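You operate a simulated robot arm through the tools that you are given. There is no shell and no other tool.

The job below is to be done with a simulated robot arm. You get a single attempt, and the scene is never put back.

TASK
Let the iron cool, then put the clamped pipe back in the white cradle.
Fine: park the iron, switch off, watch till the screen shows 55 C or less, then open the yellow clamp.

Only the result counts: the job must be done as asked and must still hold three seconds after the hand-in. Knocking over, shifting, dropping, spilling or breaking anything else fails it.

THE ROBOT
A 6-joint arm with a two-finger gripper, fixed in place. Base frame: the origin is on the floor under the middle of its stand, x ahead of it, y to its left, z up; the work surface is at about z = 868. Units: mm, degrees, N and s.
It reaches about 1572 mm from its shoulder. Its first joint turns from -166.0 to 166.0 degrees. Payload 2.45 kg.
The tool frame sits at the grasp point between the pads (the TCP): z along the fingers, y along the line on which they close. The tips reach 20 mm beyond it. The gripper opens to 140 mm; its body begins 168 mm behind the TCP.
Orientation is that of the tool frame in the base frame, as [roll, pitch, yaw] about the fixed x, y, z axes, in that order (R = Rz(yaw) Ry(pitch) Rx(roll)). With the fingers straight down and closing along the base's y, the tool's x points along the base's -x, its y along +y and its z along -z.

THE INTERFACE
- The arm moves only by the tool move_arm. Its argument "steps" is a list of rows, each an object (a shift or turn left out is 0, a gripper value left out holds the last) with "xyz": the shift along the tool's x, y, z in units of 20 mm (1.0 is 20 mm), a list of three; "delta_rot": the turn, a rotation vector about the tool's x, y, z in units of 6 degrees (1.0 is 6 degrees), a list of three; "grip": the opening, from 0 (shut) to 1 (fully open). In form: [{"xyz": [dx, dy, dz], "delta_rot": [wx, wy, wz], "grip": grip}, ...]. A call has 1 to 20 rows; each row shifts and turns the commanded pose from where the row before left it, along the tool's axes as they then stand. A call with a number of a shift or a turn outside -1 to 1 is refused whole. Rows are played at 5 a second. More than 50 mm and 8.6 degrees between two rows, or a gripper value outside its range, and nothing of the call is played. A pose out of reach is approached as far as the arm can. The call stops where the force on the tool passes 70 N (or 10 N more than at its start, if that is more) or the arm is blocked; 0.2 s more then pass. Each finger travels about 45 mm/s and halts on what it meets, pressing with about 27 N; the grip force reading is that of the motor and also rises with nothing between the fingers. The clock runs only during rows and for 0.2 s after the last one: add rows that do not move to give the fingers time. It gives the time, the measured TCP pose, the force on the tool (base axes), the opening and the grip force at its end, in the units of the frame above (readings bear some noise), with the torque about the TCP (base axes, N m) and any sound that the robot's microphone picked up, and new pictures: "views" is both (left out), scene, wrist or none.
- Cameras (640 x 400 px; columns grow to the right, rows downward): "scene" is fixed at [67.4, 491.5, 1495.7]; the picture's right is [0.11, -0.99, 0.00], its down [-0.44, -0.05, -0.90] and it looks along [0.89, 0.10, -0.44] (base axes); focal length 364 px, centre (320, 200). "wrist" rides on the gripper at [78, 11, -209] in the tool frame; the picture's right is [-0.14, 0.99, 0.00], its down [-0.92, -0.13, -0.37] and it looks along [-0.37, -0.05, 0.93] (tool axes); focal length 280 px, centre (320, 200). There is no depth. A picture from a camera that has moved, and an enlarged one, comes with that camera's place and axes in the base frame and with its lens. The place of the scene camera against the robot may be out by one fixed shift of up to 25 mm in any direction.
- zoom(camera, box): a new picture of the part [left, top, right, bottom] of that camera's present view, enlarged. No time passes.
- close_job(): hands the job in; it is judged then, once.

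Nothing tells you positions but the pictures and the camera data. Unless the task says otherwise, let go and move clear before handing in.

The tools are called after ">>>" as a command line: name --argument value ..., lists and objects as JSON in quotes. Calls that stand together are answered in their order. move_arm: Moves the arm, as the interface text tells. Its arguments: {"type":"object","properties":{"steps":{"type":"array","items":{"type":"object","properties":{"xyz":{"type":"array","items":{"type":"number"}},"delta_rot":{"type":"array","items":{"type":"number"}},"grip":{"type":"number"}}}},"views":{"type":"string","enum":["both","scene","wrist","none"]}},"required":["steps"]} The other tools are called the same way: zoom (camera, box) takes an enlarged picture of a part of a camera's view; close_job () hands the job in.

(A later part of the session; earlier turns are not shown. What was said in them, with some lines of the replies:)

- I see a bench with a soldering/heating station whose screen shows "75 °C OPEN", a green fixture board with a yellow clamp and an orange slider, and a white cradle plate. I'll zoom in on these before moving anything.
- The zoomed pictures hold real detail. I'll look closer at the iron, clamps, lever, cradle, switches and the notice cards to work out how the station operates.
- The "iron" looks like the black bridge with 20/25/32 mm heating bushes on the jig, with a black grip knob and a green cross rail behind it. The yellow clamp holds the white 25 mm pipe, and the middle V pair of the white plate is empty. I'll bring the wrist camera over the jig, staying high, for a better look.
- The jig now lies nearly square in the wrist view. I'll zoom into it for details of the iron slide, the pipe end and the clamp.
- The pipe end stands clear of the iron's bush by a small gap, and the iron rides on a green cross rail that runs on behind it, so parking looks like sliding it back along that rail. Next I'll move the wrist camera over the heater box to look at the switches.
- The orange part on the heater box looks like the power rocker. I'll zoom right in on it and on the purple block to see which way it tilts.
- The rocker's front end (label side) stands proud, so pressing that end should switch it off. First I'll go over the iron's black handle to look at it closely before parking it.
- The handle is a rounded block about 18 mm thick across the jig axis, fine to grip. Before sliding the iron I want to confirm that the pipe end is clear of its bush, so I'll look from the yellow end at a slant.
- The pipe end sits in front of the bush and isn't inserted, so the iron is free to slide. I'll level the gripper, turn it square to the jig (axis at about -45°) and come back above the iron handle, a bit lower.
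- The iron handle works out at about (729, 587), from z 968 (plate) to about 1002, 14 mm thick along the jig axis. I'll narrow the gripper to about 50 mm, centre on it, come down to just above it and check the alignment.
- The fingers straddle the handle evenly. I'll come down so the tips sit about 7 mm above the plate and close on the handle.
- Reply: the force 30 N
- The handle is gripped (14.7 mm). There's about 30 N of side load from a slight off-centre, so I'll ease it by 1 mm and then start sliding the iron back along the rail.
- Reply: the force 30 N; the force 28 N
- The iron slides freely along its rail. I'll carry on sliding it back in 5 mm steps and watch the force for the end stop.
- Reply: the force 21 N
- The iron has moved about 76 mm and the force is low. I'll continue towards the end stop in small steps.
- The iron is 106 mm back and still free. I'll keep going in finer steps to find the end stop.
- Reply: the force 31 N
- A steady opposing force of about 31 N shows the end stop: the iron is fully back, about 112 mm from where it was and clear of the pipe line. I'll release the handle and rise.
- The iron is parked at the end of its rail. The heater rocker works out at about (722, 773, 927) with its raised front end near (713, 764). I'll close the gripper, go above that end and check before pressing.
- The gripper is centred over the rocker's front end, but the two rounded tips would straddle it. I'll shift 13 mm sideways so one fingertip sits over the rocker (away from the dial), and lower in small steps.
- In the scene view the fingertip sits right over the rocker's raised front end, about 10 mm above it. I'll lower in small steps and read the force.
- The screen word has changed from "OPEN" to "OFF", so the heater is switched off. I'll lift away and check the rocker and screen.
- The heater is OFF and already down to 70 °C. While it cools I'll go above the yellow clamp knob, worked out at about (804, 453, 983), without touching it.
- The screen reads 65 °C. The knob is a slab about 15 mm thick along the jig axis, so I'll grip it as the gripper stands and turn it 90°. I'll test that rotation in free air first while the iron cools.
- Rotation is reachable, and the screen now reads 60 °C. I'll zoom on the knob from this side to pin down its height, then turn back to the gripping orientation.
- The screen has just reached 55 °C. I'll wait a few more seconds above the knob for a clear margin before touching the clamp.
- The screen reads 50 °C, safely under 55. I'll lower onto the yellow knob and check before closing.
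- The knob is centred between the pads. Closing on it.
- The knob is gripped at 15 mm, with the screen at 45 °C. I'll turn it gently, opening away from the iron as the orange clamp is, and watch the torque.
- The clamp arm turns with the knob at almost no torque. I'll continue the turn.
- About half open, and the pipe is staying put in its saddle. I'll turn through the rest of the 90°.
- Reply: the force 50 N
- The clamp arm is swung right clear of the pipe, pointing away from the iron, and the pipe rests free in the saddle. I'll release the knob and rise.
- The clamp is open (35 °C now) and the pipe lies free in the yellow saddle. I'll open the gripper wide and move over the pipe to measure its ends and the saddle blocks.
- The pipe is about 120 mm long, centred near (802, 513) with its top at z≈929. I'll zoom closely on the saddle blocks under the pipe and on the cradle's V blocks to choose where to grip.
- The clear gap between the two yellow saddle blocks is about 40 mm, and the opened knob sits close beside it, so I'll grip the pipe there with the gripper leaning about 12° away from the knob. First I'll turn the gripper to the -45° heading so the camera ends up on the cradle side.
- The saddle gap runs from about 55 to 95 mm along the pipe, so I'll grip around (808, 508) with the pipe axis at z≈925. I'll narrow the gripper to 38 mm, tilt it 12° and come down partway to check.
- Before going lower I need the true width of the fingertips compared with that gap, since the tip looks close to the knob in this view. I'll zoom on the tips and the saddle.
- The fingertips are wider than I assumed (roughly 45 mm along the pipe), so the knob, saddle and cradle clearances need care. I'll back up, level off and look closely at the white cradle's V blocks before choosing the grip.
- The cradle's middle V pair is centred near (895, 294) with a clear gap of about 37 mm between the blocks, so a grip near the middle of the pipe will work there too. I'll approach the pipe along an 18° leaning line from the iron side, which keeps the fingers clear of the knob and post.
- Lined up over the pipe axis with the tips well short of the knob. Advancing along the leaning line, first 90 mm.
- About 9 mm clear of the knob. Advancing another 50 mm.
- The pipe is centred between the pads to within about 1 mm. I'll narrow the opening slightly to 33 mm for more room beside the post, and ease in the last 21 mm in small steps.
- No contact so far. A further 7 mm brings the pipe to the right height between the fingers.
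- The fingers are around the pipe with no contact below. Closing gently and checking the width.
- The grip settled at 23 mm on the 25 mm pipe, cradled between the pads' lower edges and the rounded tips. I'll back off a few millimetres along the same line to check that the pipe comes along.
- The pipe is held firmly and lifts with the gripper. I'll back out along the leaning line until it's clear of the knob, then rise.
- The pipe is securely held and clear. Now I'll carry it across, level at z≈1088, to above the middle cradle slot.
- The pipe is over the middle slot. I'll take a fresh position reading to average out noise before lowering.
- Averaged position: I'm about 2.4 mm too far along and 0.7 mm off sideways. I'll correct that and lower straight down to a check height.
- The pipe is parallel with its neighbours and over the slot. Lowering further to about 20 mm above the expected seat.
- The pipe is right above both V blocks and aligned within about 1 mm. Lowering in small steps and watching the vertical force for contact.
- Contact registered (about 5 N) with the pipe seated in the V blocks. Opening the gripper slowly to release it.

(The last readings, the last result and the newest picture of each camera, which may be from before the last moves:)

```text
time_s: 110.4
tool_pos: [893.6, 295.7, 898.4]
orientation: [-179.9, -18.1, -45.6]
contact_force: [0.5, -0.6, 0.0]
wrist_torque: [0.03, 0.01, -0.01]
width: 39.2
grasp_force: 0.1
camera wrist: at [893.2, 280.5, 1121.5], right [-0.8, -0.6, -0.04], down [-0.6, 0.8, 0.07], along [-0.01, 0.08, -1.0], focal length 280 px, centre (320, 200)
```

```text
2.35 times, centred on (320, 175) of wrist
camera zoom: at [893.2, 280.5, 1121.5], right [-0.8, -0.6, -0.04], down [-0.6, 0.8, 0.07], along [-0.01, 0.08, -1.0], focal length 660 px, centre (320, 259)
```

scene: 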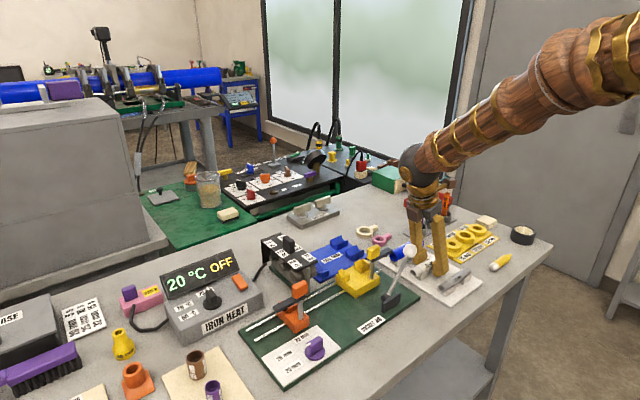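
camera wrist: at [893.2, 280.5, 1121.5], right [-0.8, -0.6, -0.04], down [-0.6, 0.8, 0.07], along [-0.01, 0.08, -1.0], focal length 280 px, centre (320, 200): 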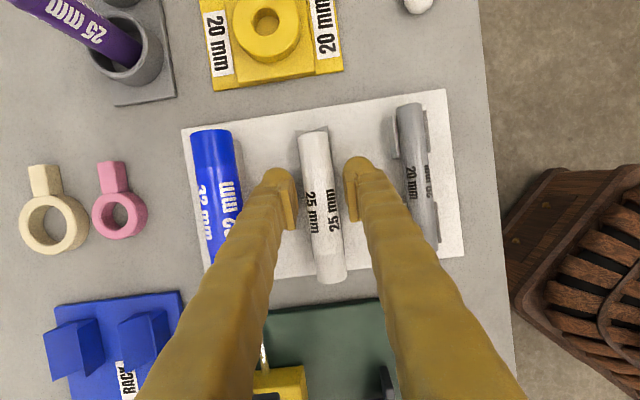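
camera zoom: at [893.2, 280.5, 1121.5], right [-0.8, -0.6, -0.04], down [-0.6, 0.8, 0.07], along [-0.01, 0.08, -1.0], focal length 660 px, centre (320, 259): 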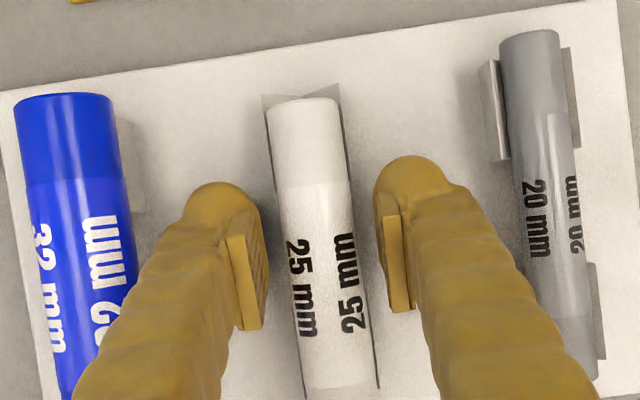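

The pipe is resting in the cradle and the fingers are clear of it on both sides. Rising straight up.

>>> move_arm --steps '[{"xyz": [0.1, 0, -0.31], "grip": 0.28}, {"xyz": [0.2, 0, -0.62]}, {"xyz": [0.28, 0, -0.86]}, {"xyz": [0.3, 0, -0.93]}, {"xyz": [0.3, 0, -0.93]}, {"xyz": [0.3, 0, -0.93]}, {"xyz": [0.3, 0, -0.93]}, {"xyz": [0.3, 0, -0.93]}, {"xyz": [0.3, 0, -0.93]}, {"xyz": [0.3, 0, -0.93]}, {"xyz": [0.3, 0, -0.93]}, {"xyz": [0.3, 0, -0.93]}, {}]'

>>> zoom --camera "scene" --box '[390, 230, 490, 305]'

>>> zoom --camera "wrist" --box '[230, 70, 410, 270]'

```text
time_s: 113.2
tool_pos: [892.4, 294.1, 1112.2]
orientation: [-180.0, -18.0, -45.5]
contact_force: [0.0, -0.8, 0.6]
wrist_torque: [0.01, 0.02, 0.0]
width: 39.1
grasp_force: 0.2
camera wrist: at [893.0, 280.4, 1335.3], right [-0.8, -0.6, -0.04], down [-0.6, 0.8, 0.07], along [-0.01, 0.08, -1.0], focal length 280 px, centre (320, 200)
```

scene: 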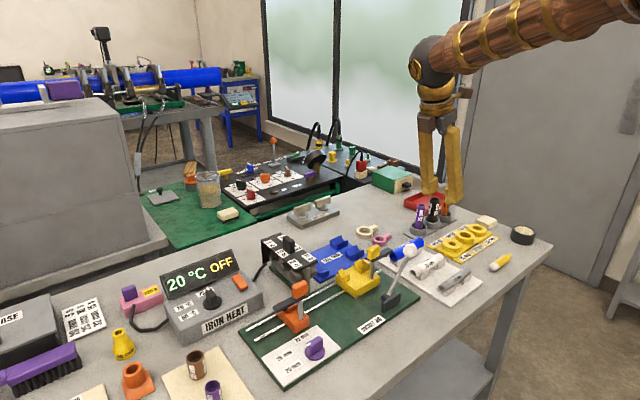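
wrist: 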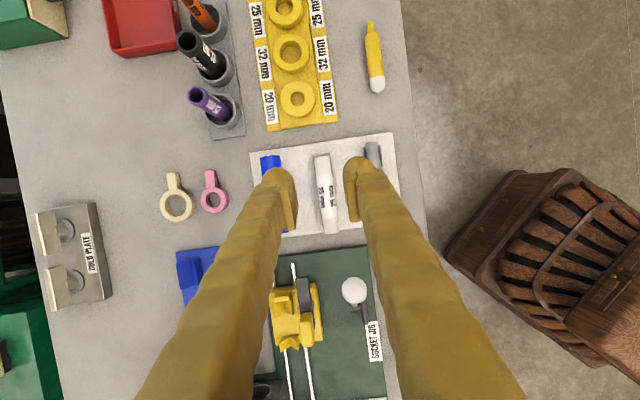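

```text
5.33 times, centred on (440, 268) of scene
camera zoom: at [67.4, 491.5, 1495.7], right [0.11, -0.99, 0.0], down [-0.44, -0.05, -0.9], along [0.89, 0.1, -0.44], focal length 1940 px, centre (-320, -160)
```

zoom: 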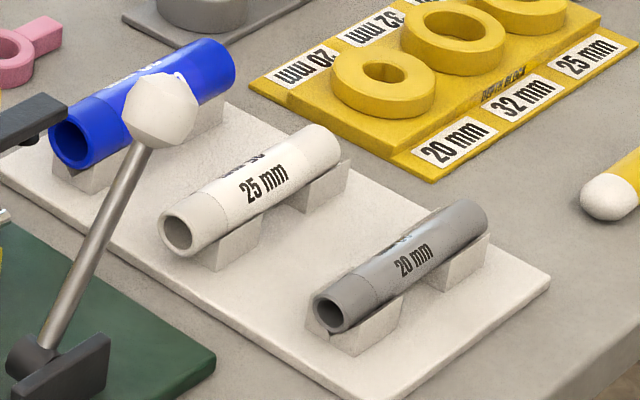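

```text
2.00 times, centred on (320, 170) of wrist
camera zoom: at [893.0, 280.4, 1335.3], right [-0.8, -0.6, -0.04], down [-0.6, 0.8, 0.07], along [-0.01, 0.08, -1.0], focal length 561 px, centre (320, 260)
```

zoom: 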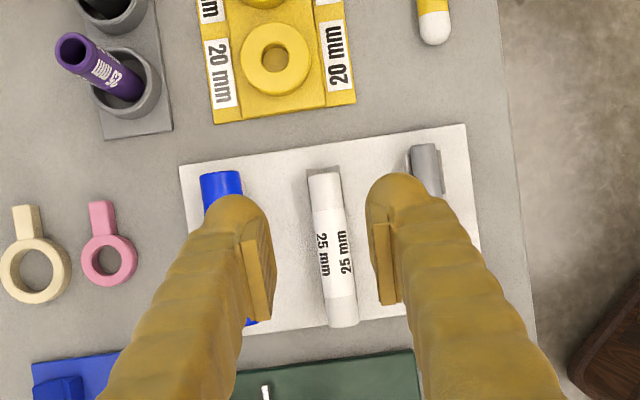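

The pipe now sits on both V blocks of the middle slot, beside the blue and grey ones. I'll check the rest of the scene against the start view: jig, lever, iron, screen and neighbours.

>>> zoom --camera "scene" --box '[330, 230, 410, 310]'

>>> zoom --camera "scene" --box '[140, 230, 300, 340]'

>>> zoom --camera "scene" --box '[240, 220, 420, 390]'

>>> zoom --camera "scene" --box '[360, 180, 540, 320]'

```text
5.00 times, centred on (370, 270) of scene
camera zoom: at [67.4, 491.5, 1495.7], right [0.11, -0.99, 0.0], down [-0.44, -0.05, -0.9], along [0.89, 0.1, -0.44], focal length 1818 px, centre (70, -150)
```

zoom: 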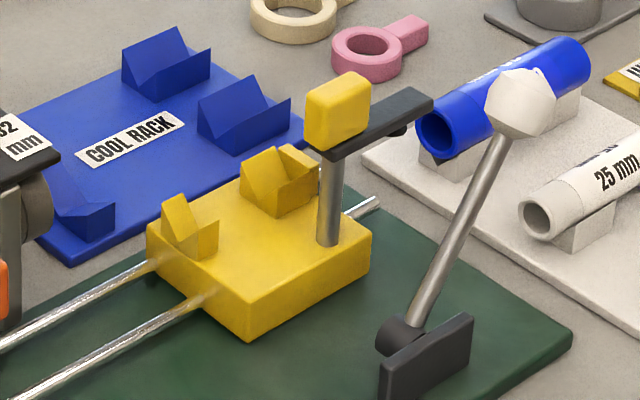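

```text
3.64 times, centred on (220, 285) of scene
camera zoom: at [67.4, 491.5, 1495.7], right [0.11, -0.99, 0.0], down [-0.44, -0.05, -0.9], along [0.89, 0.1, -0.44], focal length 1322 px, centre (684, -109)
```

zoom: 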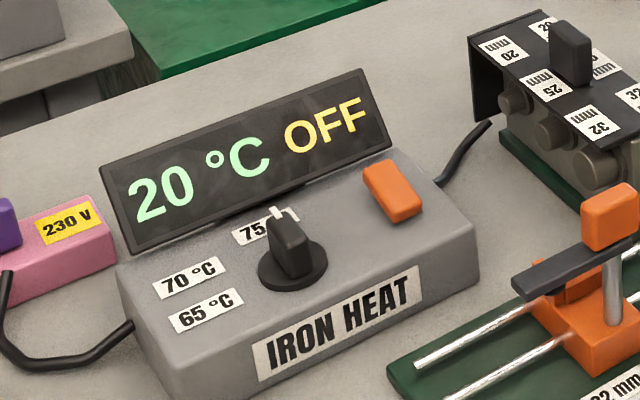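

```text
2.35 times, centred on (330, 305) of scene
camera zoom: at [67.4, 491.5, 1495.7], right [0.11, -0.99, 0.0], down [-0.44, -0.05, -0.9], along [0.89, 0.1, -0.44], focal length 856 px, centre (296, -47)
```

zoom: 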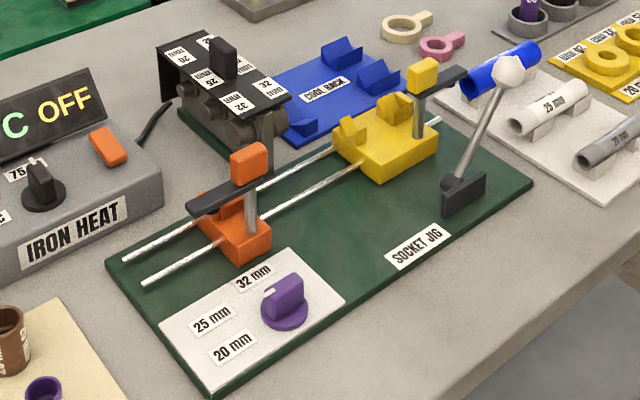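

```text
2.86 times, centred on (450, 250) of scene
camera zoom: at [67.4, 491.5, 1495.7], right [0.11, -0.99, 0.0], down [-0.44, -0.05, -0.9], along [0.89, 0.1, -0.44], focal length 1039 px, centre (-51, 57)
```

zoom: 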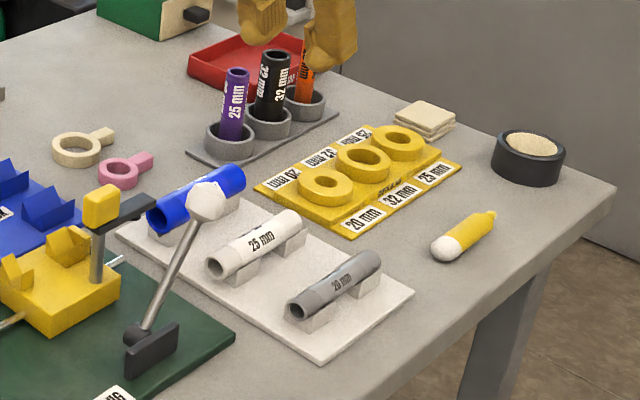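

Everything matches the start apart from the intended changes: the iron is parked, the heater is OFF at 20 °C, the yellow clamp is open and the pipe is in the white cradle. I'll level the gripper, move well clear and take a last look.

>>> move_arm --steps '[{"xyz": [0.309, 0, -0.951]}, {"xyz": [0.309, 0, -0.951]}, {"xyz": [0.309, 0, -0.951]}, {"delta_rot": [0, -1, 0]}, {"delta_rot": [0, -1, 0]}, {"delta_rot": [0, -1, 0]}, {"xyz": [0, 0, -1]}, {"xyz": [0, 0, -1]}, {"xyz": [0, 0, -1]}, {}, {}, {}, {}, {}]'

>>> zoom --camera "scene" --box '[390, 230, 490, 305]'

>>> zoom --camera "wrist" --box '[230, 60, 410, 240]'

```text
time_s: 116.2
tool_pos: [893.9, 295.3, 1231.9]
orientation: [180.0, 0.0, -45.5]
contact_force: [0.0, -0.7, -0.2]
wrist_torque: [0.0, 0.01, -0.01]
width: 39.1
grasp_force: 0.0
camera wrist: at [941.6, 231.6, 1441.2], right [-0.8, -0.6, 0.0], down [-0.55, 0.75, 0.37], along [-0.22, 0.3, -0.93], focal length 280 px, centre (320, 200)
```

scene: 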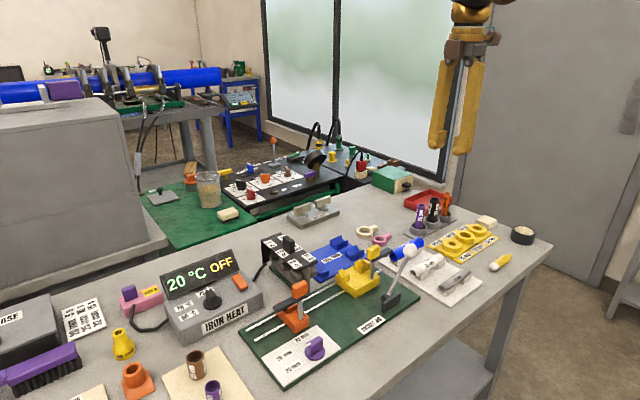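
wrist: 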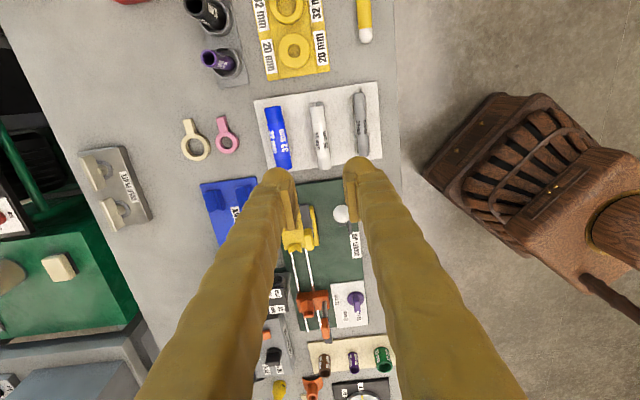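

```text
5.33 times, centred on (440, 268) of scene
camera zoom: at [67.4, 491.5, 1495.7], right [0.11, -0.99, 0.0], down [-0.44, -0.05, -0.9], along [0.89, 0.1, -0.44], focal length 1940 px, centre (-320, -160)
```

zoom: 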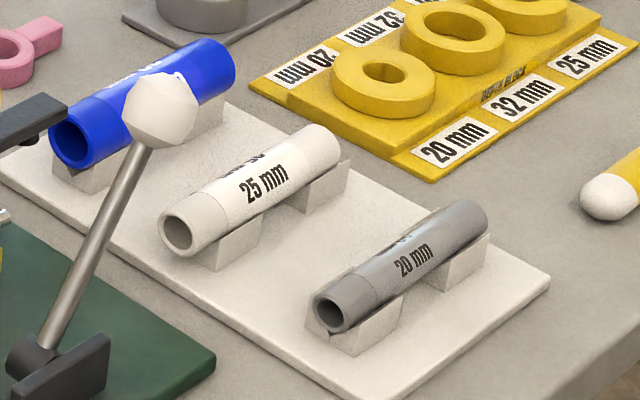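

```text
2.22 times, centred on (320, 150) of wrist
camera zoom: at [941.6, 231.6, 1441.2], right [-0.8, -0.6, 0.0], down [-0.55, 0.75, 0.37], along [-0.22, 0.3, -0.93], focal length 623 px, centre (320, 311)
```

zoom: 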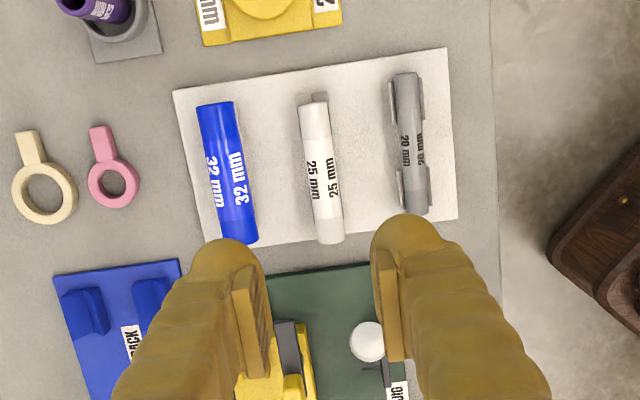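

The pipe is lying still in the white cradle, the gripper is empty and well clear, and nothing else was knocked over or moved out of place. The iron is parked and OFF at 20 °C and the yellow clamp is open, so I'm handing in.

>>> close_job

```text
The job is handed in.
```

The 25 mm pipe is back in the middle slot of the white cradle, and I've handed the job in; no verdict came back.

- **Iron:** I slid it back along its rail to the end stop and switched it off with the orange rocker.
- **Cooling:** I waited until the screen read 50 °C before touching the yellow clamp. It read 20 °C at hand-in.
- **Clamp:** The yellow clamp is open, with its arm swung clear of the saddle.
- **Pipe:** It rests on both V blocks. By my estimate it sits about 10 mm off-centre towards the jig, because the wide fingertips limited where I could grip it.

Turning the clamp knob moved the yellow carriage and its lever about 3 mm along the rails. In the last views, nothing else had been knocked over or shifted.
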